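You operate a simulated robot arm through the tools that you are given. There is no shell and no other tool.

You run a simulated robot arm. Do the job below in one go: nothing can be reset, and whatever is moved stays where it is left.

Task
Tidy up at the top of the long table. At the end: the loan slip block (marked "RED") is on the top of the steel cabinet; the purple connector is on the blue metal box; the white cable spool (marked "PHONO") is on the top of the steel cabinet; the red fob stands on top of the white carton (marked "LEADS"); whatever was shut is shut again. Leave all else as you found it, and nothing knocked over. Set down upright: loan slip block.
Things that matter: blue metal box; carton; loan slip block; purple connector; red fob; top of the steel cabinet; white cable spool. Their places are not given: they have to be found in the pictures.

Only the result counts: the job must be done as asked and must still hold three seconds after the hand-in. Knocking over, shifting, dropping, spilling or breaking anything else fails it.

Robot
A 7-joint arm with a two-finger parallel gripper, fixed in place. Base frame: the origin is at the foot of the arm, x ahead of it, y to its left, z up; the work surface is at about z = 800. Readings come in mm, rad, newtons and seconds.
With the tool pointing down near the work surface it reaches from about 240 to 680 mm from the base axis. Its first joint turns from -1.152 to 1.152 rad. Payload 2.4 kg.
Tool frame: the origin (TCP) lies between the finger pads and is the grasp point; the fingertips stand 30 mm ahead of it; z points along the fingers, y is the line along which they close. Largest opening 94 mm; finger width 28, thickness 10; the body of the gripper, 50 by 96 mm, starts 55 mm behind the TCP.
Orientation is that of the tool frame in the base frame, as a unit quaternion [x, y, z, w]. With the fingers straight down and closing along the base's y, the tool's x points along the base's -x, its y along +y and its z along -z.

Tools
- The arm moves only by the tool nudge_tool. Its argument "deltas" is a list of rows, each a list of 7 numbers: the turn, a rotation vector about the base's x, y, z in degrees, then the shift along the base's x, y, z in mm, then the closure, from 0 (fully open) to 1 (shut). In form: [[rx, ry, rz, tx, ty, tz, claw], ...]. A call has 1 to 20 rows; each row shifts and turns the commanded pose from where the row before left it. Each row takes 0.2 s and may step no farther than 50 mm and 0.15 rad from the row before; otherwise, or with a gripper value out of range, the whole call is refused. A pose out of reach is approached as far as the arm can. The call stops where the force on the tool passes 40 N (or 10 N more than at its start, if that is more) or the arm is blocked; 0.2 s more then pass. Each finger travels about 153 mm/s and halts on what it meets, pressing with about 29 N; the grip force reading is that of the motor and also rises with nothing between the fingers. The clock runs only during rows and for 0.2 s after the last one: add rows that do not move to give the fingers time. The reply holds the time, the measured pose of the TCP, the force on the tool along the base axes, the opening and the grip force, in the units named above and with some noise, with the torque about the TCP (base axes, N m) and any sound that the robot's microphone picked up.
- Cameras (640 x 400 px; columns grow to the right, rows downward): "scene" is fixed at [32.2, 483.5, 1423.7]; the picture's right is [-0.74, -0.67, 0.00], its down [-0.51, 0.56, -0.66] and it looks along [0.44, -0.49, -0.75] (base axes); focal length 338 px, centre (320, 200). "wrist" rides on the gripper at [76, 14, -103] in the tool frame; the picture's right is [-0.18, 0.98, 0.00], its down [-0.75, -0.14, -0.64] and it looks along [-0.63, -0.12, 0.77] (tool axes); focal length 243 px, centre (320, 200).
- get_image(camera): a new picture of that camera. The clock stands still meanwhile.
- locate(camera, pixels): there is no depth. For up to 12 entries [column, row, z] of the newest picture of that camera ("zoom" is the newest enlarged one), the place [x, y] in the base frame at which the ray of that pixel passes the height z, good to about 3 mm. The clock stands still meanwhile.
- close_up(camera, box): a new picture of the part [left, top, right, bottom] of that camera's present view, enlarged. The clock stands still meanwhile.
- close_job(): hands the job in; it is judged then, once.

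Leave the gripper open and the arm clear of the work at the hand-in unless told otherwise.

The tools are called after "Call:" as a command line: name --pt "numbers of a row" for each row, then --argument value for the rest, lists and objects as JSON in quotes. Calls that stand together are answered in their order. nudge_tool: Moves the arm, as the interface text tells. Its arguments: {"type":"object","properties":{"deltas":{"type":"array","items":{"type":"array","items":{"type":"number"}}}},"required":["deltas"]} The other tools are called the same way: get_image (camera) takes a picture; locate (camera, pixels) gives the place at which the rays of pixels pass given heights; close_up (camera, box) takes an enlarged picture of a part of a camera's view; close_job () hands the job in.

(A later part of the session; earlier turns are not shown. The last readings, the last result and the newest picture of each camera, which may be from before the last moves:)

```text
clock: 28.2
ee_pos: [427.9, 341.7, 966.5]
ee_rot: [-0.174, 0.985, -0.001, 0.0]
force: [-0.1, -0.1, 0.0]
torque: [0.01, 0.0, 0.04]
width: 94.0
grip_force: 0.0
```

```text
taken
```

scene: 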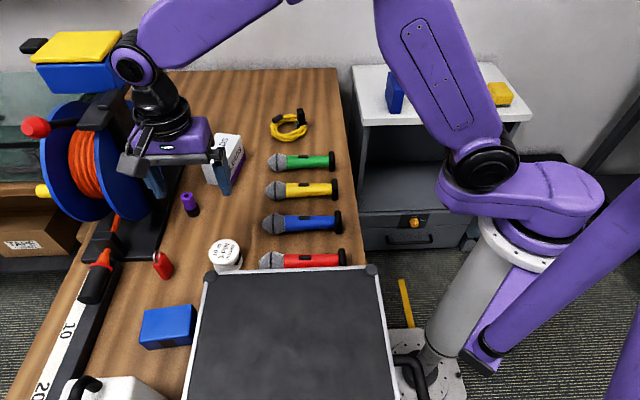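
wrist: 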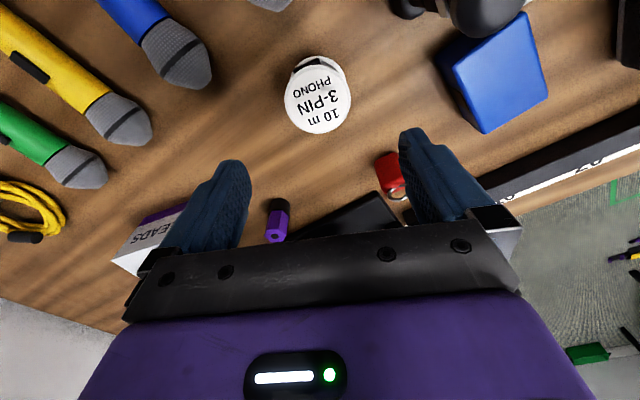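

The spool sits at wrist (318,98). I refine its centre.

Call:
close_up --camera "wrist" --box '[240, 30, 400, 150]'

Call:
locate --camera "wrist" --pixels '[[318, 99, 842], [285, 99, 842], [351, 99, 842], [318, 133, 842], [318, 65, 842]]'

```text
3.33 times, centred on (320, 90) of wrist
```

zoom: 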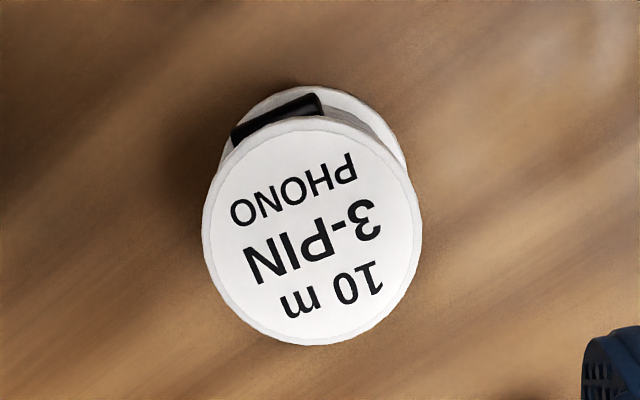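

```text
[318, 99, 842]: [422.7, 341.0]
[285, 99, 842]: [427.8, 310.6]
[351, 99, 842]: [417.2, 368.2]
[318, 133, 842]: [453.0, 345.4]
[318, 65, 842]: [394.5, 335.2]
```

Centre (423,341), diameter ~58 mm; the black tab is on the camera side, away from the fingers. I lower around it.

Call:
nudge_tool --pt "0 0 0 -3 -1 -40 0" --pt "0 0 0 0 0 -40 0" --pt "0 0 0 0 0 -30 0" --pt "0 0 0 0 0 -15 0" --pt "0 0 0 0 0 0 0"

Call:
get_image --camera "wrist"

Call:
close_up --camera "scene" --box '[150, 180, 290, 290]'

```text
clock: 29.4
ee_pos: [424.0, 341.3, 838.6]
ee_rot: [-0.173, 0.985, 0.0, 0.0]
force: [-0.8, -1.1, 0.4]
torque: [0.01, 0.04, 0.0]
width: 93.9
grip_force: 0.0
```

```text
taken
```

wrist: 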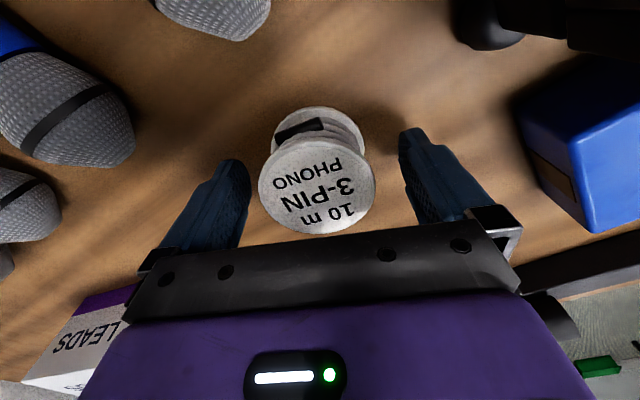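

```text
3.64 times, centred on (220, 235) of scene
```

zoom: 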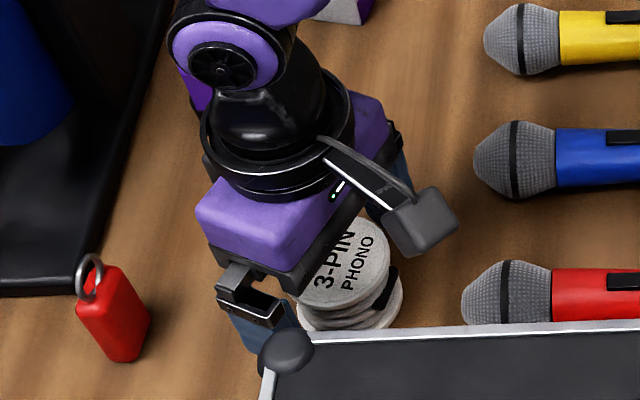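

The spool is between the fingers with no contact. Lower 3 mm more and close.

Call:
nudge_tool --pt "0 0 0 0 0 -3 0" --pt "0 0 0 0 0 0 0.3" --pt "0 0 0 0 0 0 0.6" --pt "0 0 0 0 0 0 1" --pt "0 0 0 0 0 0 1"

```text
clock: 30.6
ee_pos: [423.3, 340.9, 836.0]
ee_rot: [-0.174, 0.985, 0.0, 0.0]
force: [0.3, -0.2, -0.3]
torque: [0.01, 0.05, -0.01]
width: 58.9
grip_force: 28.6
```

Gripped at 58.9 mm. I lift straight up.

Call:
nudge_tool --pt "0 0 0 0 0 10 1" --pt "0 0 0 0 0 30 1" --pt "0 0 0 0 0 45 1" --pt "0 0 0 0 0 45 1" --pt "0 0 0 0 0 45 1" --pt "0 0 0 0 0 0 1"

Call:
get_image --camera "wrist"

```text
clock: 32.0
ee_pos: [422.8, 340.7, 1014.0]
ee_rot: [-0.174, 0.985, 0.0, 0.0]
force: [0.1, -0.1, -2.1]
torque: [0.03, 0.03, 0.0]
width: 59.1
grip_force: 29.2
```

```text
taken
```

wrist: 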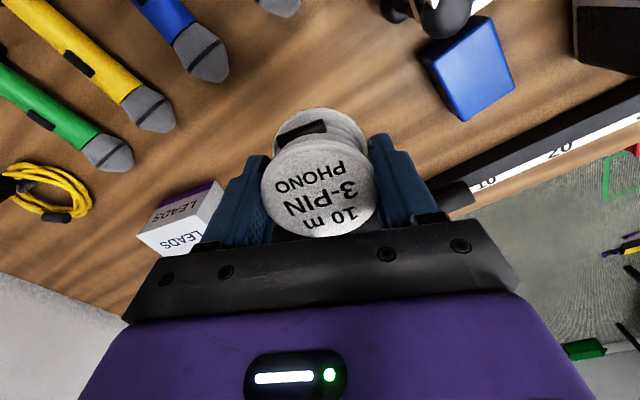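

The spool is held level (about 2 N). I carry it at z≈1014 to above the cabinet top at (419,-453), well away from the block.

Call:
nudge_tool --pt "0 0 0 -0.2 -44.1 0 1" --pt "0 0 0 -0.2 -44.1 0 1" --pt "0 0 0 -0.2 -44.1 0 1" --pt "0 0 0 -0.2 -44.1 0 1" --pt "0 0 0 -0.2 -44.1 0 1" --pt "0 0 0 -0.2 -44.1 0 1" --pt "0 0 0 -0.2 -44.1 0 1" --pt "0 0 0 -0.2 -44.1 0 1" --pt "0 0 0 -0.2 -44.1 0 1" --pt "0 0 0 -0.2 -44.1 0 1" --pt "0 0 0 -0.2 -44.1 0 1" --pt "0 0 0 -0.2 -44.1 0 1" --pt "0 0 0 -0.2 -44.1 0 1" --pt "0 0 0 -0.2 -44.1 0 1" --pt "0 0 0 -0.2 -44.1 0 1" --pt "0 0 0 -0.2 -44.1 0 1" --pt "0 0 0 -0.2 -44.1 0 1" --pt "0 0 0 -0.2 -44.1 0 1" --pt "0 0 0 0 0 0 1"

Call:
get_image --camera "wrist"

Call:
get_image --camera "scene"

```text
clock: 36.0
ee_pos: [419.4, -453.2, 1012.2]
ee_rot: [-0.174, 0.985, 0.001, 0.0]
force: [0.2, -1.4, -0.9]
torque: [0.04, 0.03, -0.03]
width: 59.1
grip_force: 29.3
```

```text
taken
```

wrist: 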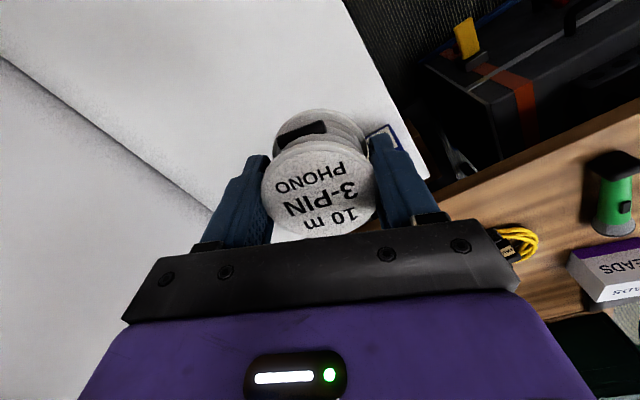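

```text
taken
```

scene: 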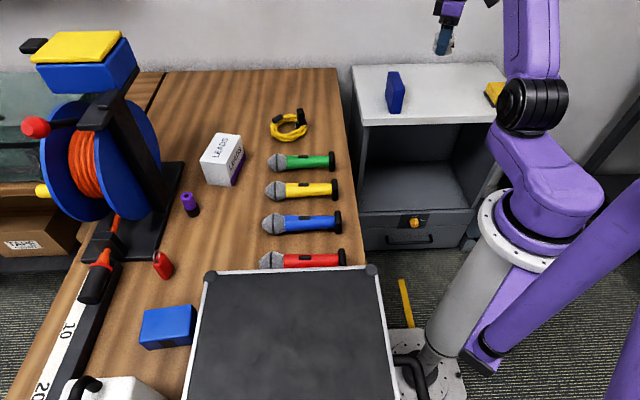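

The spool is above the free slab area, the block further right. I lower to about 8 mm above contact.

Call:
nudge_tool --pt "0 0 0 0 0 -45 1" --pt "0 0 0 0 0 -45 1" --pt "0 0 0 0 0 -45 1" --pt "0 0 0 0 0 -30 1" --pt "0 0 0 0 0 -4 1" --pt "0 0 0 0 0 0 1"

Call:
close_up --camera "scene" --box '[370, 40, 510, 130]'

```text
clock: 37.4
ee_pos: [419.3, -452.1, 844.0]
ee_rot: [-0.174, 0.985, 0.0, -0.001]
force: [0.6, 0.7, -1.4]
torque: [0.01, -0.01, 0.03]
width: 59.3
grip_force: 29.0
```

```text
4.44 times, centred on (440, 85) of scene
```

zoom: 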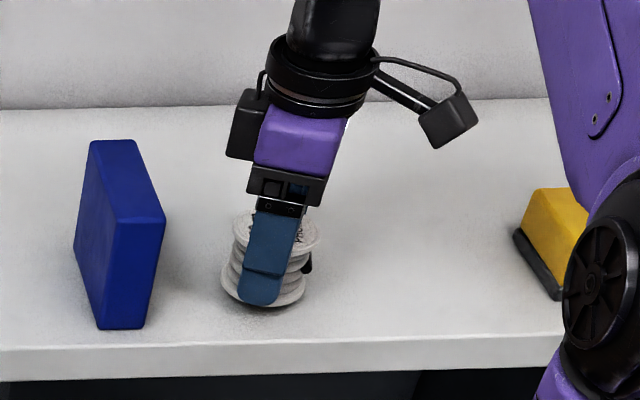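

Clear of the block, a few mm above the slab. I creep down.

Call:
nudge_tool --pt "0 0 0 0 0 -3 1" --pt "0 0 0 0 0 -2 1" --pt "0 0 0 0 0 0 1"

Call:
nudge_tool --pt "0 0 0 0 0 -1.5 1" --pt "0 0 0 0 0 0 1"

Call:
nudge_tool --pt "0 0 0 0 0 -1.5 1" --pt "0 0 0 0 0 0 1"

```text
clock: 38.2
ee_pos: [419.4, -453.2, 838.8]
ee_rot: [-0.174, 0.985, 0.0, 0.0]
force: [0.3, -0.5, -1.7]
torque: [0.04, -0.01, -0.03]
width: 58.9
grip_force: 28.8
```

```text
clock: 38.8
ee_pos: [419.0, -452.5, 837.2]
ee_rot: [-0.173, 0.985, 0.0, 0.001]
force: [0.0, -0.6, -1.1]
torque: [0.0, -0.03, -0.03]
width: 59.0
grip_force: 28.7
```

```text
clock: 39.4
ee_pos: [419.4, -453.2, 836.8]
ee_rot: [-0.174, 0.985, 0.0, 0.0]
force: [-1.9, 3.0, 8.9]
torque: [0.34, 0.13, 0.05]
width: 59.1
grip_force: 28.7
```

Contact (+9 N) at TCP z≈836.5, so the spool is on the slab. I open the fingers and rise.

Call:
nudge_tool --pt "0 0 0 0 0 0.5 0.6" --pt "0 0 0 0 0 0 0.3" --pt "0 0 0 0 0 0 0" --pt "0 0 0 0 0 0 0"

Call:
nudge_tool --pt "0 0 0 0 0 20 0" --pt "0 0 0 0 0 40 0" --pt "0 0 0 0 0 45 0" --pt "0 0 0 0 0 45 0" --pt "0 0 0 0 0 45 0" --pt "0 0 0 0 0 0 0"

Call:
close_up --camera "scene" --box '[370, 40, 510, 130]'

Call:
get_image --camera "wrist"

```text
clock: 40.4
ee_pos: [419.6, -454.1, 836.0]
ee_rot: [-0.174, 0.985, 0.0, 0.0]
force: [-0.8, 0.3, 0.0]
torque: [0.01, 0.04, 0.03]
width: 93.7
grip_force: 0.1
```

```text
clock: 41.8
ee_pos: [417.9, -452.6, 1031.8]
ee_rot: [-0.174, 0.985, 0.001, 0.001]
force: [0.4, 0.3, 0.1]
torque: [-0.03, -0.04, 0.0]
width: 93.7
grip_force: 0.1
```

```text
4.44 times, centred on (440, 85) of scene
```

zoom: 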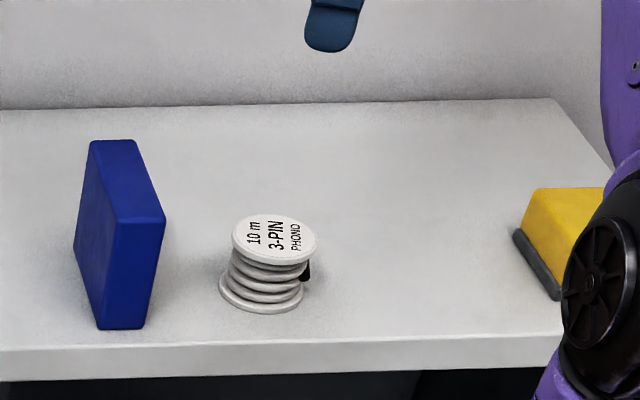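

```text
taken
```

wrist: 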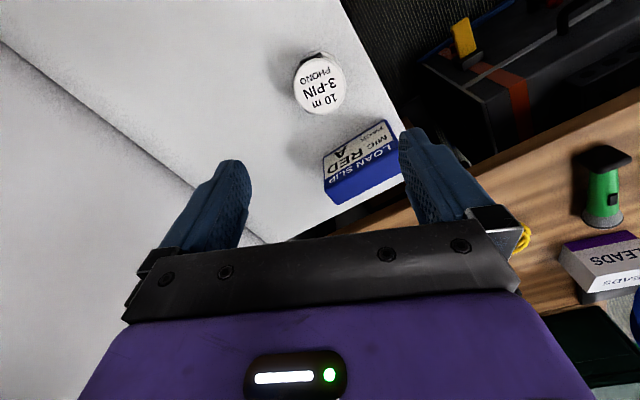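

Both items stand well on the cabinet. Next the purple connector. The reel stand is near it, so I check the distances of its base plate, post and top box first.

Call:
close_up --camera "scene" --box '[20, 20, 220, 280]'

Call:
locate --camera "scene" --pixels '[[182, 165, 812], [163, 258, 812], [168, 198, 812], [148, 258, 812], [140, 205, 812], [119, 90, 1050], [119, 90, 1100], [136, 70, 1100], [136, 70, 1150], [160, 150, 900]]'

```text
1.54 times, centred on (120, 150) of scene
```

zoom: 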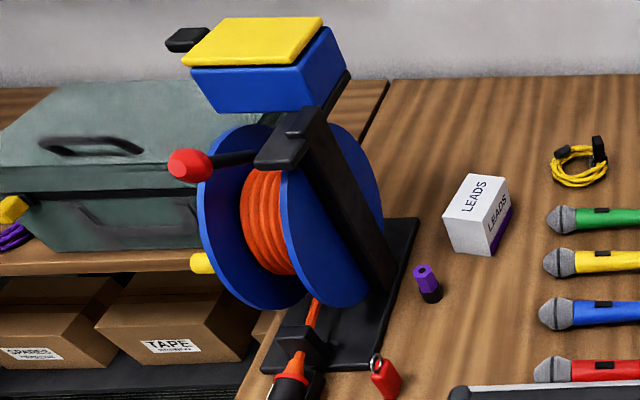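

```text
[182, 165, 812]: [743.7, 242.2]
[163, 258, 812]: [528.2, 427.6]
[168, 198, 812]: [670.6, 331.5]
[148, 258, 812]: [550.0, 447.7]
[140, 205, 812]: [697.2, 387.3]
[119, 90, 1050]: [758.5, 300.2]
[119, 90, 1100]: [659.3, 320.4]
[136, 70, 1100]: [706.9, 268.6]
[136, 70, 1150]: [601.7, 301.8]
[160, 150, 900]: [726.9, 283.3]
```

The reel's post rises at about (668,330) up to z≈1095 with the box above it, some 70 mm beyond the connector — enough if I approach from the robot side with the slim side of the gripper facing it (tool yaw ≈+42°). I move to (556,290), z≈960, fingers partly closed to about 60 mm.

Call:
nudge_tool --pt "0 0 1.294 8.1 43.7 0 0" --pt "0 0 1.294 8.1 43.7 0 0" --pt "0 0 1.294 8.1 43.7 0 0" --pt "0 0 1.294 8.1 43.7 0 0" --pt "0 0 1.294 8.1 43.7 0 0" --pt "0 0 1.294 8.1 43.7 0 0" --pt "0 0 1.294 8.1 43.7 0 0" --pt "0 0 1.294 8.1 43.7 0 0" --pt "0 0 1.294 8.1 43.7 0 0" --pt "0 0 1.294 8.1 43.7 0 0" --pt "0 0 1.294 8.1 43.7 0 0" --pt "0 0 1.294 8.1 43.7 0 0" --pt "0 0 1.294 8.1 43.7 0 0" --pt "0 0 1.294 8.1 43.7 0 0" --pt "0 0 1.294 8.1 43.7 0 0.35" --pt "0 0 1.294 8.1 43.7 0 0.35" --pt "0 0 1.294 8.1 43.7 0 0.35" --pt "0 0 0 0 0 -40 0.35" --pt "0 0 0 0 0 -32 0.35" --pt "0 0 0 0 0 0 0.35"

Call:
get_image --camera "wrist"

Call:
get_image --camera "scene"

```text
clock: 46.0
ee_pos: [558.4, 288.6, 959.6]
ee_rot: [-0.358, 0.934, 0.0, 0.0]
force: [-0.3, 0.5, -0.1]
torque: [0.0, -0.01, -0.03]
width: 61.5
grip_force: 0.1
```

```text
taken
```

wrist: 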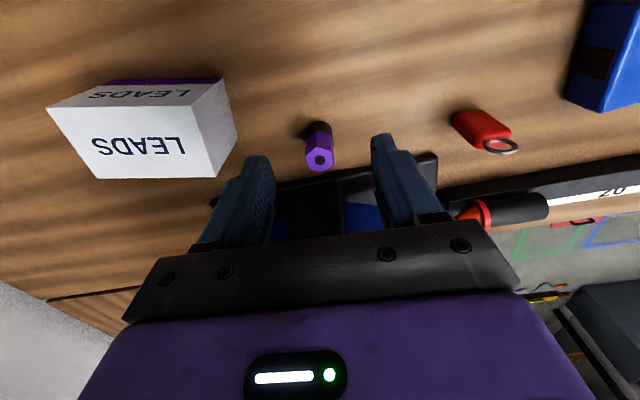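

```text
taken
```

scene: 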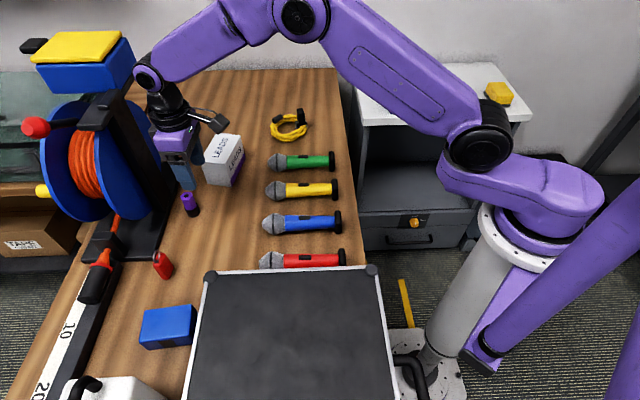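

The connector shows at wrist (319,145). I enlarge and locate its top and foot, as well as the carton corner and plate edge.

Call:
close_up --camera "wrist" --box '[240, 90, 400, 210]'

Call:
locate --camera "wrist" --pixels '[[319, 159, 845], [319, 159, 850], [319, 159, 855], [319, 159, 860], [318, 130, 800], [318, 122, 800], [238, 131, 800], [217, 177, 878]]'

Call:
close_up --camera "scene" --box '[160, 170, 220, 230]'

```text
3.33 times, centred on (320, 150) of wrist
```

zoom: 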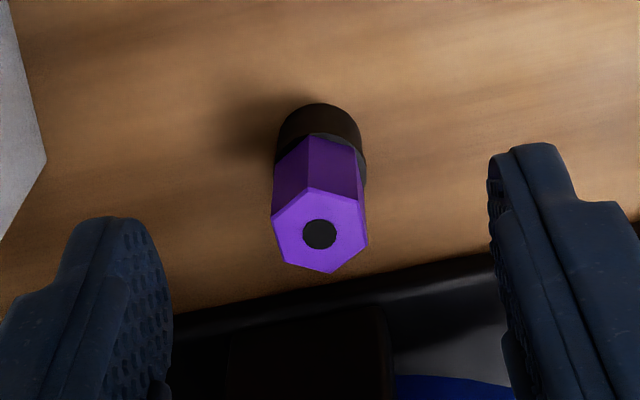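

```text
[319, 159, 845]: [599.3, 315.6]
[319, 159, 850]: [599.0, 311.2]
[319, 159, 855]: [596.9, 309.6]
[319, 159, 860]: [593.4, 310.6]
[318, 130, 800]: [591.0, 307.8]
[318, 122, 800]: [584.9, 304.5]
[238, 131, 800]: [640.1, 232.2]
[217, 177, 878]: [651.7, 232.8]
```

```text
6.67 times, centred on (190, 200) of scene
```

zoom: 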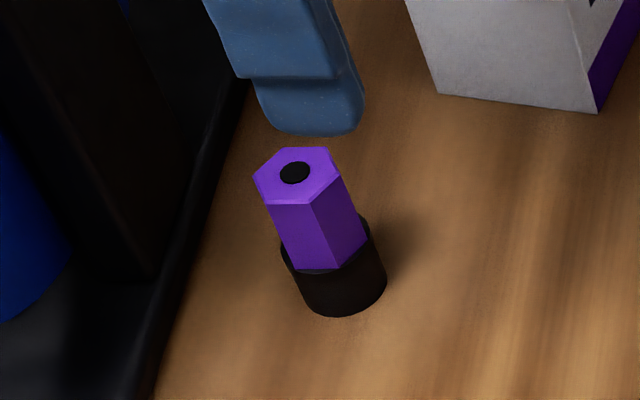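

Connector centre ≈(597,310.5), top z≈857, hex flats facing my fingers. I descend to z≈900 first, then move outwards over it.

Call:
nudge_tool --pt "0 0 0 0 0 -40 0.35" --pt "0 0 0 0 0 -20 0.35" --pt "0 0 0 13 7 0 0.35" --pt "0 0 0 13 7 0 0.35" --pt "0 0 0 13 7 0 0.35" --pt "0 0 0 0 0 0 0.35"

Call:
get_image --camera "wrist"

Call:
close_up --camera "scene" --box '[20, 20, 260, 240]'

```text
clock: 47.4
ee_pos: [596.2, 311.4, 898.4]
ee_rot: [-0.358, 0.934, 0.0, 0.0]
force: [0.7, -0.6, -0.9]
torque: [0.02, -0.01, -0.01]
width: 61.2
grip_force: 0.1
```

```text
taken
```

wrist: 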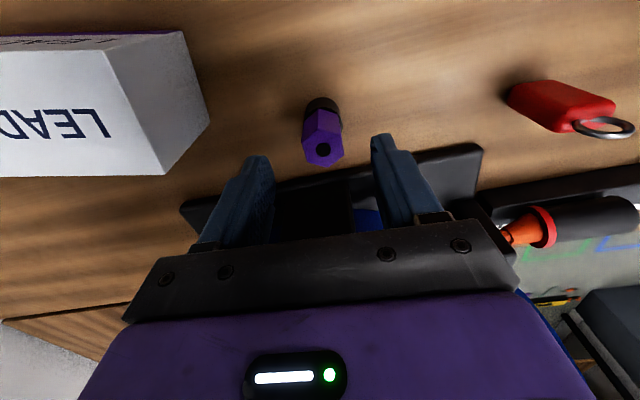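

```text
1.82 times, centred on (140, 130) of scene
```

zoom: 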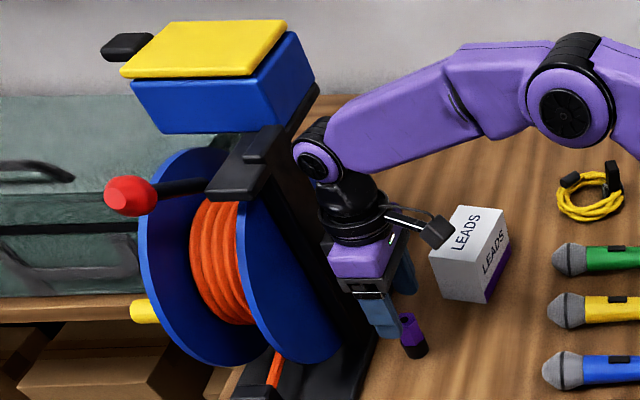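

The hex top is at (323,150), almost exactly where the TCP axis passes (320,150). I descend slowly to TCP z≈838.

Call:
nudge_tool --pt "0 0 0 0 0 -20 0.35" --pt "0 0 0 0 0 -20 0.35" --pt "0 0 0 0 0 -15 0.35" --pt "0 0 0 0 0 -5 0.35" --pt "0 0 0 0 0 0 0.35"

Call:
get_image --camera "wrist"

```text
clock: 48.6
ee_pos: [596.1, 311.1, 836.7]
ee_rot: [-0.357, 0.934, 0.0, -0.001]
force: [-0.2, 0.3, -0.4]
torque: [-0.04, 0.03, 0.04]
width: 61.2
grip_force: 0.1
```

```text
taken
```

wrist: 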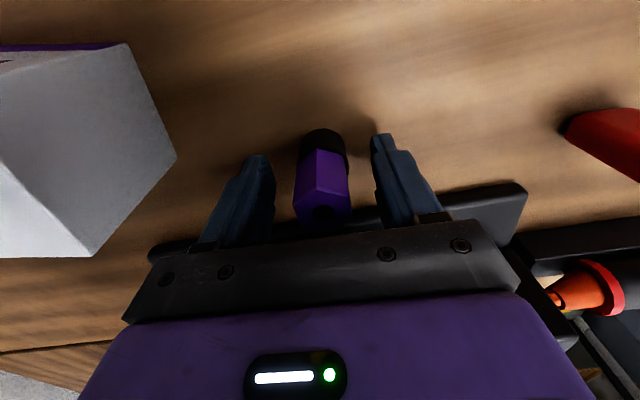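

The connector is between the fingers, no contact. I close gently.

Call:
nudge_tool --pt "0 0 0 0 0 0 0.5" --pt "0 0 0 0 0 0 0.65" --pt "0 0 0 0 0 0 0.8" --pt "0 0 0 0 0 0 1" --pt "0 0 0 0 0 0 1"

```text
clock: 49.8
ee_pos: [596.1, 311.0, 838.3]
ee_rot: [-0.358, 0.934, 0.0, 0.0]
force: [0.6, 0.8, 1.7]
torque: [0.04, -0.01, 0.01]
width: 27.9
grip_force: 29.1
```

Held at 27.9 mm. I lift, retreat a little toward the robot, and look at the blue box next.

Call:
nudge_tool --pt "0 0 0 0 0 10 1" --pt "0 0 0 0 0 30 1" --pt "0 0 0 0 0 25 1" --pt "0 0 0 -20 -11 15 1" --pt "0 0 0 -20 -11 25 1" --pt "0 0 0 -20 0 35 1" --pt "0 0 0 0 0 0 1"

Call:
get_image --camera "wrist"

Call:
close_up --camera "scene" --box '[120, 220, 240, 380]'

```text
clock: 51.4
ee_pos: [535.3, 287.3, 976.9]
ee_rot: [-0.358, 0.934, -0.001, 0.0]
force: [0.6, -0.7, -1.3]
torque: [0.01, 0.04, 0.0]
width: 27.6
grip_force: 29.4
```

```text
taken
```

wrist: 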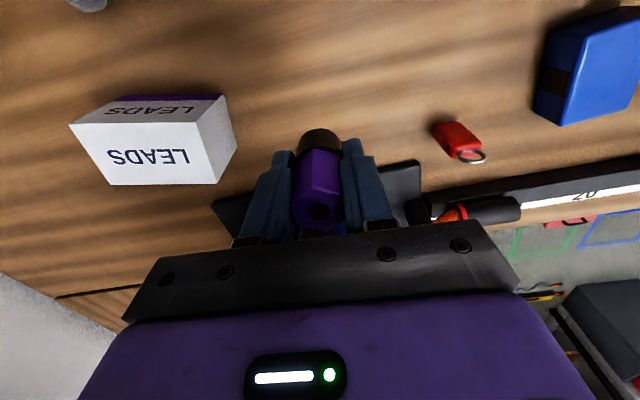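

```text
2.50 times, centred on (180, 300) of scene
```

zoom: 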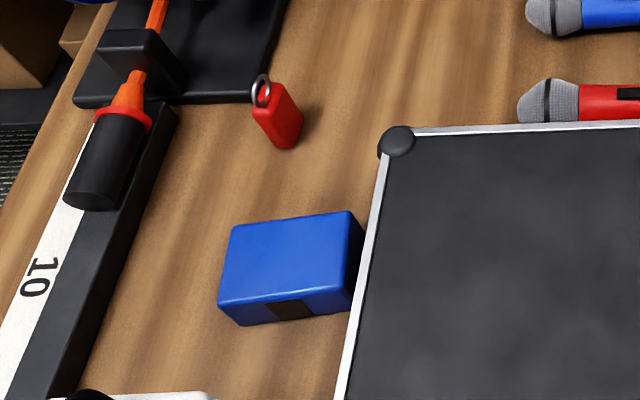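

I enlarge the blue box in the wrist view to find its height and corners.

Call:
close_up --camera "wrist" --box '[520, 0, 640, 140]'

Call:
locate --camera "scene" --pixels '[[144, 310.4, 840], [144, 310.4, 860], [191.6, 304.8, 840], [191.6, 304.8, 860], [139.6, 342.8, 840], [139.6, 342.8, 860], [148, 350, 800], [193, 336, 840], [193, 336, 860]]'

```text
2.86 times, centred on (580, 70) of wrist
```

zoom: 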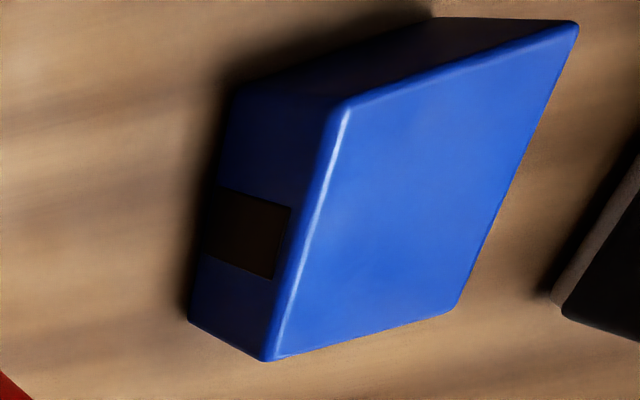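

```text
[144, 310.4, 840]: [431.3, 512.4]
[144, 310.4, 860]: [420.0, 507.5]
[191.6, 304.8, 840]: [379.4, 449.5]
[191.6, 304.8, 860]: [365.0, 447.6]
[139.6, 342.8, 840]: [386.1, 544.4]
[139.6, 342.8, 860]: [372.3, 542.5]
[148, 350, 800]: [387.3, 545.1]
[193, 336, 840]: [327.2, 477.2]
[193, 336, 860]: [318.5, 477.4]
```

Call:
locate --camera "zoom" --pixels '[[342, 103, 840], [342, 103, 860], [577, 28, 840], [577, 28, 860], [457, 308, 840], [457, 308, 860], [268, 358, 840], [268, 358, 860], [188, 320, 800], [232, 90, 800]]'

```text
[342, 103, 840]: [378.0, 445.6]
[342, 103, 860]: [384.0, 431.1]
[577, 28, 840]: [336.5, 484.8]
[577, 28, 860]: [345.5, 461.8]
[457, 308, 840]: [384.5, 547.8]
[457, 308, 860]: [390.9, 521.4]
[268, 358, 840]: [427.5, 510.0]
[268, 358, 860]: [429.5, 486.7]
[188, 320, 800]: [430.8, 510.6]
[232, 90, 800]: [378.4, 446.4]
```

The blue box top is at z≈842, centred at (382,497), about 81 × 57 mm. I carry the connector above it at z≈977.

Call:
nudge_tool --pt "0 0 0 -25.5 35 3 1" --pt "0 0 0 -25.5 35 3 1" --pt "0 0 0 -25.5 35 3 1" --pt "0 0 0 -25.5 35 3 1" --pt "0 0 0 -25.5 35 3 1" --pt "0 0 0 -25.5 35 0 1" --pt "0 0 0 0 0 0 1"

Call:
get_image --camera "wrist"

Call:
get_image --camera "scene"

```text
clock: 53.0
ee_pos: [382.2, 499.7, 995.2]
ee_rot: [-0.358, 0.934, 0.0, -0.001]
force: [0.3, -0.2, -1.0]
torque: [-0.01, 0.02, 0.03]
width: 27.6
grip_force: 29.3
```

```text
taken
```

wrist: 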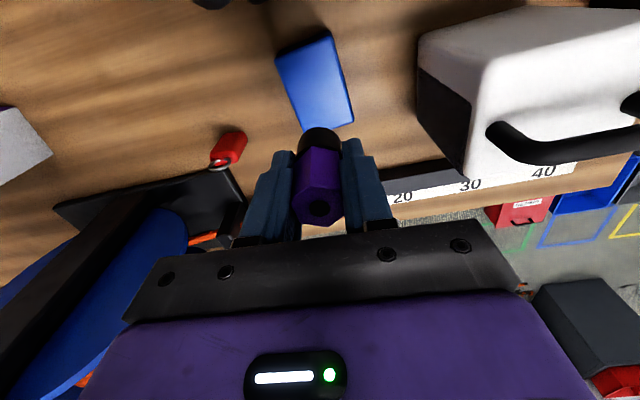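

```text
taken
```

scene: 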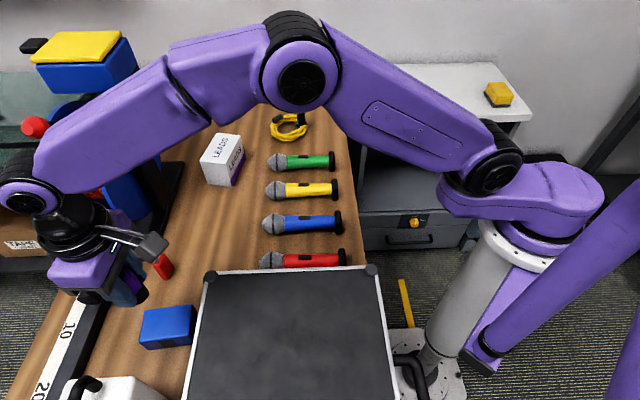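

The box top shows at (277-353, 32-135). I check its corners again from here to centre the connector.

Call:
close_up --camera "wrist" --box '[240, 10, 400, 150]'

Call:
locate --camera "wrist" --pixels '[[282, 55, 842], [328, 34, 842], [353, 116, 842], [320, 97, 842], [315, 85, 842]]'

```text
2.86 times, centred on (320, 80) of wrist
```

zoom: 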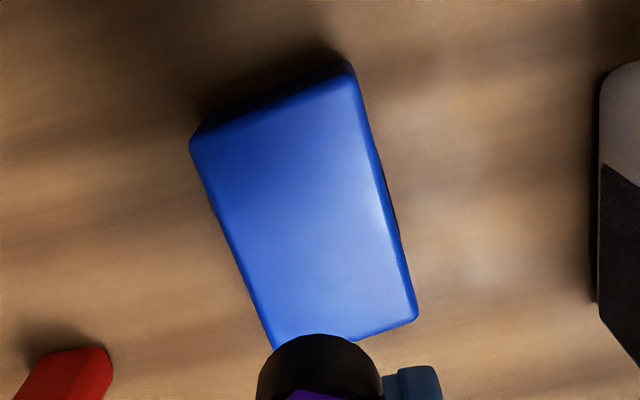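

```text
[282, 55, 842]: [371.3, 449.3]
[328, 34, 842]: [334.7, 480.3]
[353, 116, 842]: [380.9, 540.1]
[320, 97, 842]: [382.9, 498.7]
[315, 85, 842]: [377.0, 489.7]
```

The box centre comes out near (380,495). I shift slightly and lower to about 9 mm above the box.

Call:
nudge_tool --pt "0 0 0 -2 -4 -40 1" --pt "0 0 0 0 0 -40 1" --pt "0 0 0 0 0 -25 1" --pt "0 0 0 0 0 0 1"

Call:
close_up --camera "scene" --box '[110, 240, 240, 360]'

Call:
get_image --camera "wrist"

```text
clock: 54.0
ee_pos: [381.0, 494.9, 887.3]
ee_rot: [-0.357, 0.934, 0.0, 0.0]
force: [0.0, 0.1, -1.0]
torque: [0.02, -0.03, -0.02]
width: 27.5
grip_force: 29.4
```

```text
3.33 times, centred on (175, 300) of scene
```

zoom: 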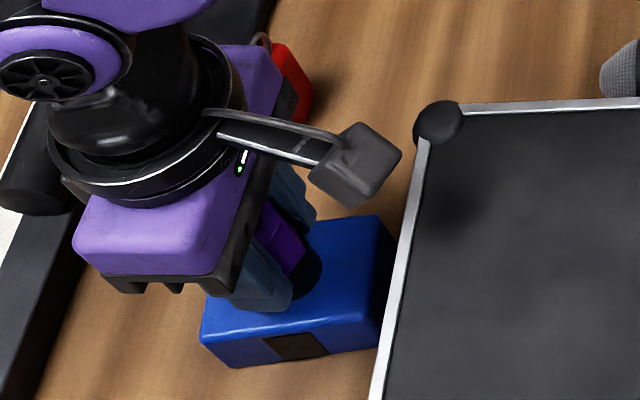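

```text
taken
```

wrist: 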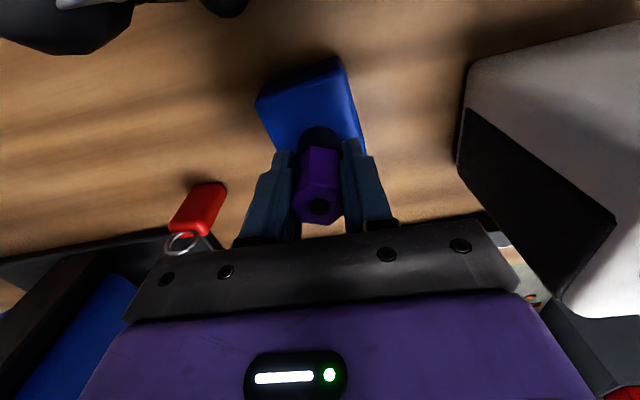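

The connector hangs just above the box. I creep down to contact.

Call:
nudge_tool --pt "0 0 0 0 0 -3 1" --pt "0 0 0 0 0 -1.5 1" --pt "0 0 0 0 0 0 1"

Call:
nudge_tool --pt "0 0 0 0 0 -1.5 1" --pt "0 0 0 0 0 0 1"

```text
clock: 54.8
ee_pos: [382.2, 495.9, 884.4]
ee_rot: [-0.357, 0.934, 0.001, 0.002]
force: [0.7, 1.9, 20.5]
torque: [0.07, -0.03, -0.07]
width: 27.5
grip_force: 28.5
```

```text
clock: 55.4
ee_pos: [382.2, 495.6, 883.6]
ee_rot: [-0.359, 0.933, 0.002, 0.002]
force: [0.6, 3.6, 25.8]
torque: [0.04, -0.03, -0.03]
width: 27.3
grip_force: 29.4
```

Contact already at TCP z≈884 (26 N push). I relieve 2.5 mm and read the force.

Call:
nudge_tool --pt "0 0 0 0 0 2.5 1" --pt "0 0 0 0 0 0 1"

```text
clock: 56.0
ee_pos: [381.3, 493.1, 883.5]
ee_rot: [-0.357, 0.934, -0.001, -0.001]
force: [0.5, 2.2, 7.5]
torque: [0.09, -0.09, 0.05]
width: 27.4
grip_force: 29.0
```

Light contact (7.5 N). I open to about 60 mm and check before rising.

Call:
nudge_tool --pt "0 0 0 0 0 0.5 0.65" --pt "0 0 0 0 0 0 0.5" --pt "0 0 0 0 0 0 0.35" --pt "0 0 0 0 0 0 0.35"

Call:
get_image --camera "wrist"

```text
clock: 57.0
ee_pos: [381.9, 494.1, 885.2]
ee_rot: [-0.358, 0.934, -0.001, -0.001]
force: [0.5, -0.6, -0.8]
torque: [0.01, -0.01, 0.03]
width: 61.0
grip_force: 0.0
```

```text
taken
```

wrist: 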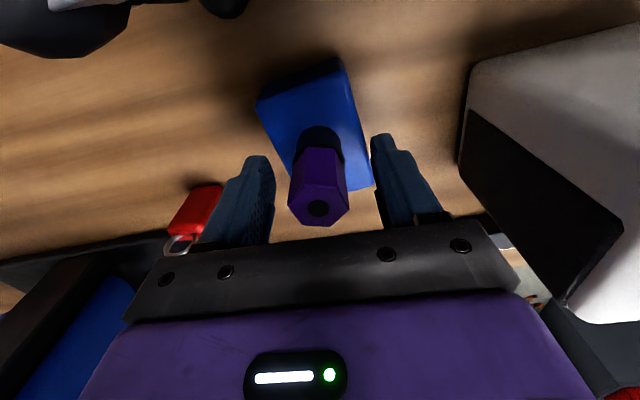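

The connector stands on the box. I rise straight up and check from above.

Call:
nudge_tool --pt "0 0 0 0 0 15 0.35" --pt "0 0 0 0 0 30 0.35" --pt "0 0 0 0 0 40 0.35" --pt "0 0 0 0 0 40 0.35" --pt "0 0 0 0 0 0 0.35"

Call:
get_image --camera "wrist"

Call:
close_up --camera "scene" --box '[110, 230, 240, 360]'

```text
clock: 58.2
ee_pos: [379.9, 494.0, 1011.1]
ee_rot: [-0.357, 0.934, 0.0, 0.0]
force: [0.4, 0.4, -0.3]
torque: [-0.01, -0.01, 0.01]
width: 61.1
grip_force: 0.0
```

```text
taken
```

wrist: 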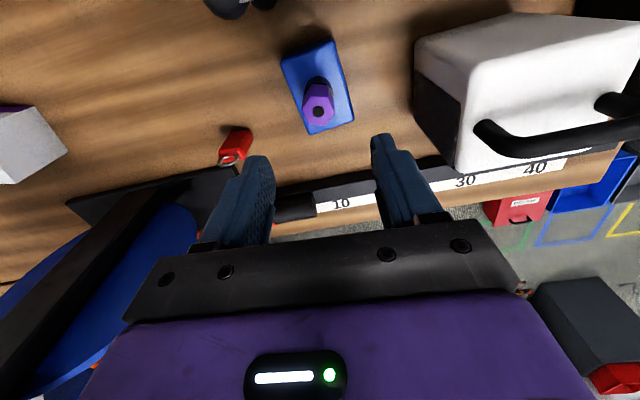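

```text
3.08 times, centred on (175, 295) of scene
```

zoom: 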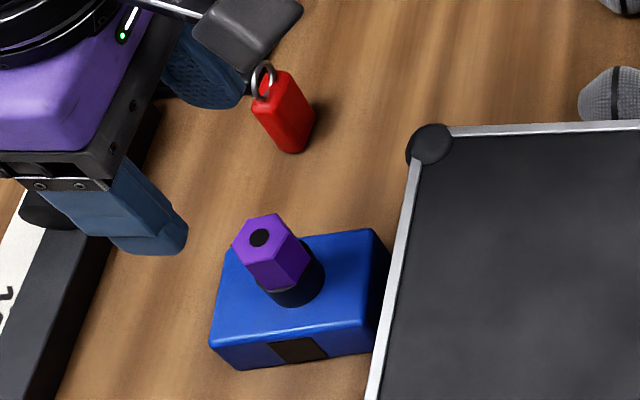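

The connector stands squarely on the box. Now the fob: I move to a viewing position inboard of it.

Call:
nudge_tool --pt "0 0 0 25 -30 -10 0.35" --pt "0 0 0 25 -30 -10 0.35" --pt "0 0 0 25 -30 -10 0.35" --pt "0 0 0 10 10 -20 0.35" --pt "0 0 0 0 0 0 0.35"

Call:
get_image --camera "wrist"

Call:
get_image --camera "scene"

```text
clock: 59.4
ee_pos: [466.1, 413.1, 961.5]
ee_rot: [-0.358, 0.934, 0.0, 0.0]
force: [0.7, 0.2, 0.0]
torque: [0.04, -0.02, 0.02]
width: 61.4
grip_force: 0.0
```

```text
taken
```

wrist: 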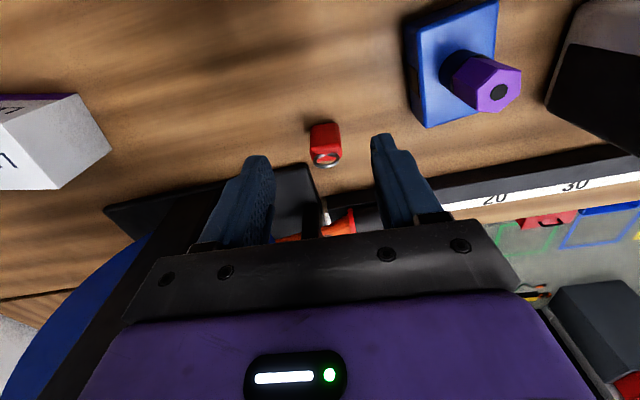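

```text
taken
```

scene: 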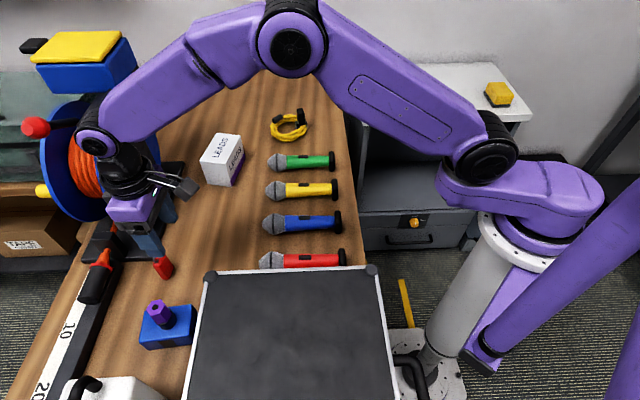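

The fob is at wrist (325,145). I enlarge it in both views.

Call:
close_up --camera "scene" --box '[130, 235, 200, 295]'

Call:
close_up --camera "wrist" --box '[275, 100, 385, 190]'

```text
6.67 times, centred on (165, 265) of scene
```

zoom: 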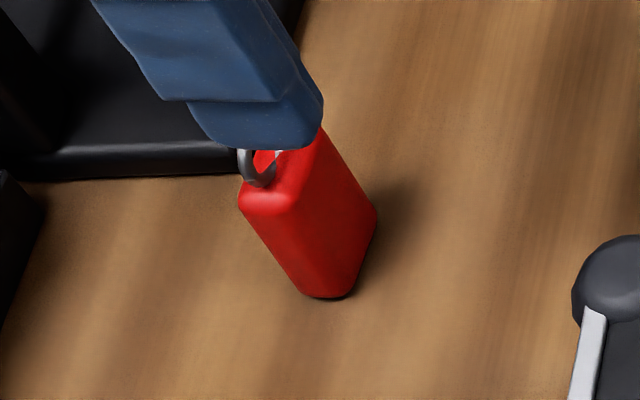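

```text
4.44 times, centred on (330, 145) of wrist
```

zoom: 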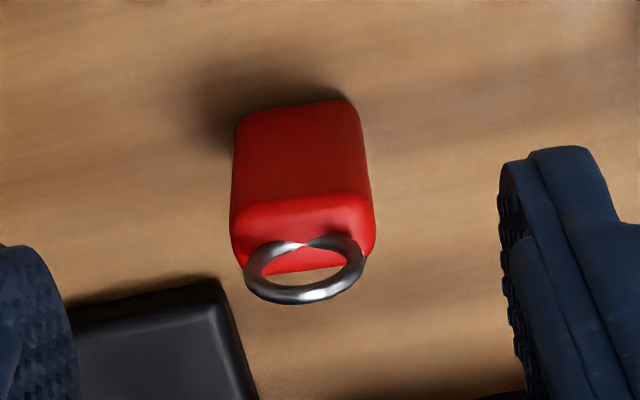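

I locate the fob's foot and top edges.

Call:
locate --camera "zoom" --pixels '[[238, 122, 800], [352, 104, 800], [232, 215, 840], [232, 215, 850], [370, 202, 840], [370, 202, 850], [248, 262, 840], [374, 245, 840], [300, 235, 845]]'

Call:
locate --camera "scene" --pixels '[[166.5, 279, 800], [162.5, 277.5, 800], [173.5, 267.5, 800], [152.7, 265.3, 840], [152.7, 265.3, 850], [160.5, 266.5, 840], [165, 254.5, 840]]'

```text
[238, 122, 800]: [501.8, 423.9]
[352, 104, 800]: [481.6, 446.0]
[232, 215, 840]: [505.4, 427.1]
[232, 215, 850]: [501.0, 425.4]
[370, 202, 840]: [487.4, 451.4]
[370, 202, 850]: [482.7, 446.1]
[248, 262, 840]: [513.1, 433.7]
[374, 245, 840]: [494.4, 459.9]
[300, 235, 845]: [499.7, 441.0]
```

```text
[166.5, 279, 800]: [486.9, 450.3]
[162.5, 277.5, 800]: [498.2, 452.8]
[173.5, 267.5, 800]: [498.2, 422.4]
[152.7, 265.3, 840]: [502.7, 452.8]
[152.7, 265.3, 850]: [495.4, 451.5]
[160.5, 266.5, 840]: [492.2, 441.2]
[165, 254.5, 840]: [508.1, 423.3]
```

The fob's body is about 30 × 16 mm, 50 mm tall, its wide side along my closing direction, centred near (498,440), ring on top up to ~870. I move over it and check alignment.

Call:
nudge_tool --pt "0 0 0 16 13.5 0 0.35" --pt "0 0 0 16 13.5 0 0.35" --pt "0 0 0 0 0 -40 0.35" --pt "0 0 0 0 0 0 0.35"

Call:
get_image --camera "wrist"

Call:
close_up --camera "wrist" --box '[260, 80, 400, 190]'

Call:
locate --camera "zoom" --pixels '[[320, 200, 850], [320, 200, 800]]'

```text
clock: 60.4
ee_pos: [497.3, 442.3, 920.9]
ee_rot: [-0.358, 0.934, 0.0, 0.0]
force: [0.6, 1.0, 0.2]
torque: [0.0, -0.01, -0.01]
width: 61.1
grip_force: 0.0
```

```text
taken
```

wrist: 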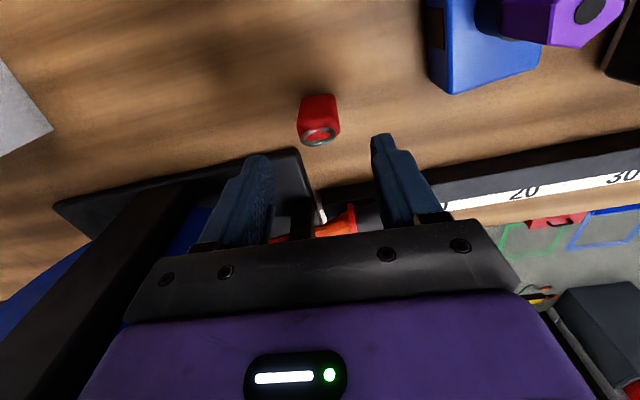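

```text
3.64 times, centred on (330, 135) of wrist
```

zoom: 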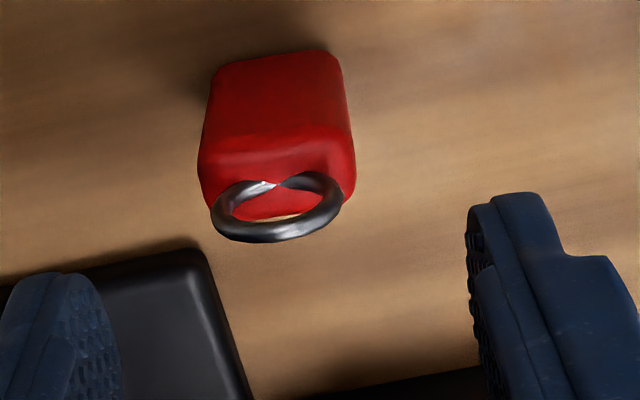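

```text
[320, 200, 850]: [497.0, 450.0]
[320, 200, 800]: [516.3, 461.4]
```

The fob's top centre lies at the TCP axis within 2 mm and its edges are aligned with the fingers. I descend to TCP z≈842 (tips 812, above plate height).

Call:
nudge_tool --pt "0 0 0 0 0 -25 0.35" --pt "0 0 0 0 0 -25 0.35" --pt "0 0 0 0 0 -18 0.35" --pt "0 0 0 0 0 -10 0.35" --pt "0 0 0 0 0 0 0.35"

Call:
get_image --camera "wrist"

Call:
close_up --camera "scene" --box '[100, 200, 220, 300]'

```text
clock: 61.6
ee_pos: [497.3, 442.1, 842.6]
ee_rot: [-0.358, 0.934, 0.0, 0.0]
force: [0.0, 0.2, 1.3]
torque: [-0.04, -0.04, 0.0]
width: 61.4
grip_force: 0.0
```

```text
taken
```

wrist: 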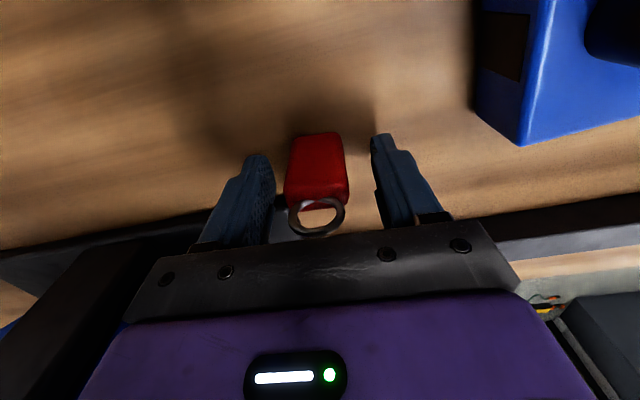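

```text
4.00 times, centred on (160, 250) of scene
```

zoom: 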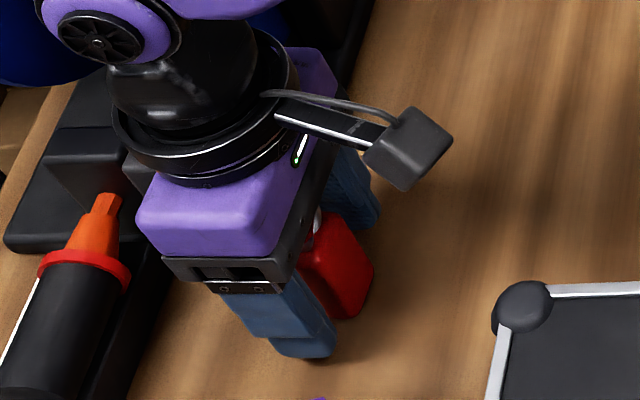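

The fob is centred between the fingers within about 1 mm. I close gently.

Call:
nudge_tool --pt "0 0 0 0 0 0 0.48" --pt "0 0 0 0 0 0 0.6" --pt "0 0 0 0 0 0 0.7" --pt "0 0 0 0 0 0 0.85" --pt "0 0 0 0 0 0 1" --pt "0 0 0 0 0 0 1"

Call:
get_image --camera "wrist"

```text
clock: 63.0
ee_pos: [495.7, 441.5, 842.3]
ee_rot: [-0.357, 0.934, 0.0, 0.0]
force: [-0.1, -0.4, -0.4]
torque: [0.03, 0.0, -0.01]
width: 35.3
grip_force: 28.6
```

```text
taken
```

wrist: 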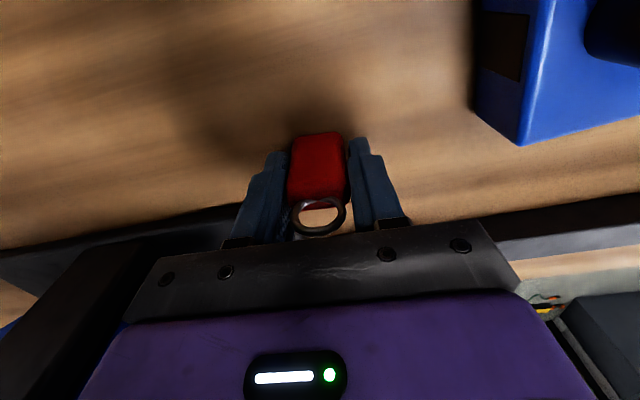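

Held at 35 mm, upright. I lift it and retreat towards the robot.

Call:
nudge_tool --pt "0 0 0 0 0 10 1" --pt "0 0 0 0 0 30 1" --pt "0 0 0 0 0 40 1" --pt "0 0 0 -15 -13 40 1" --pt "0 0 0 -15 -13 20 1" --pt "0 0 0 0 0 0 1"

Call:
get_image --camera "wrist"

Call:
get_image --camera "scene"

```text
clock: 64.4
ee_pos: [468.7, 414.1, 980.5]
ee_rot: [-0.358, 0.934, -0.001, 0.001]
force: [-0.1, -0.5, 0.0]
torque: [-0.02, -0.02, 0.02]
width: 35.0
grip_force: 29.0
```

```text
taken
```

wrist: 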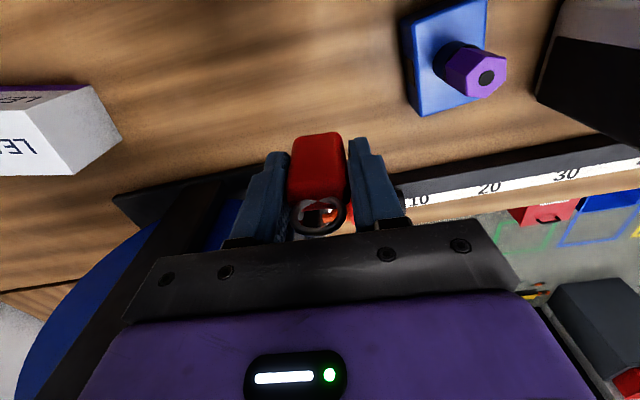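

```text
taken
```

scene: 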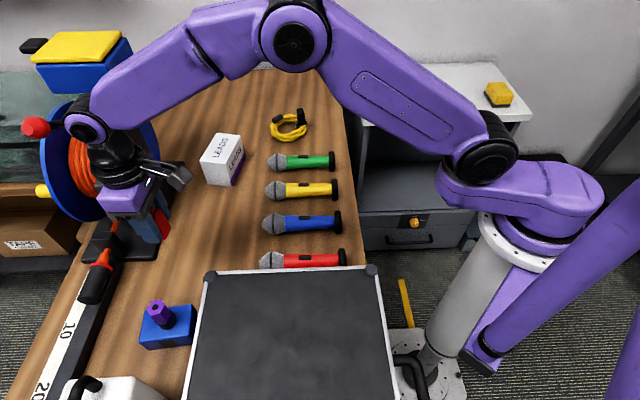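

The fob hangs straight. I carry it to a waiting point in front of the carton at (610,185), z≈985, turning −8° to line up with the carton's long side.

Call:
nudge_tool --pt "0 0 -1.33 23.5 -38 1 1" --pt "0 0 -1.33 23.5 -38 1 1" --pt "0 0 -1.33 23.5 -38 1 1" --pt "0 0 -1.33 23.5 -38 1 1" --pt "0 0 -1.33 23.5 -38 1 1" --pt "0 0 -1.33 23.5 -38 0 1" --pt "0 0 0 0 0 0 1"

Call:
get_image --camera "wrist"

Call:
close_up --camera "scene" --box '[20, 20, 300, 220]'

```text
clock: 66.0
ee_pos: [607.5, 184.0, 987.8]
ee_rot: [-0.291, 0.957, 0.0, 0.001]
force: [0.8, 0.3, -0.6]
torque: [-0.02, 0.0, 0.02]
width: 35.2
grip_force: 29.0
```

```text
taken
```

wrist: 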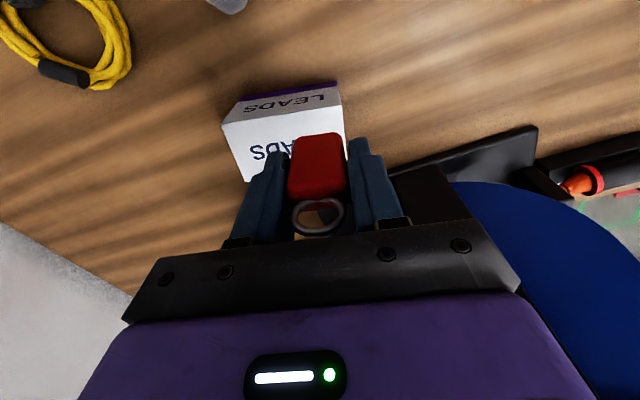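

```text
2.00 times, centred on (160, 120) of scene
```

zoom: 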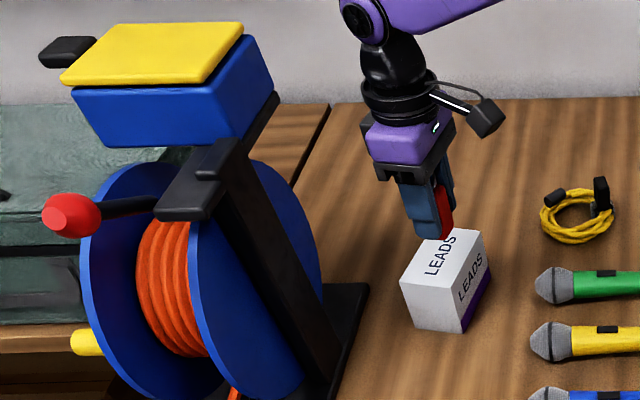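

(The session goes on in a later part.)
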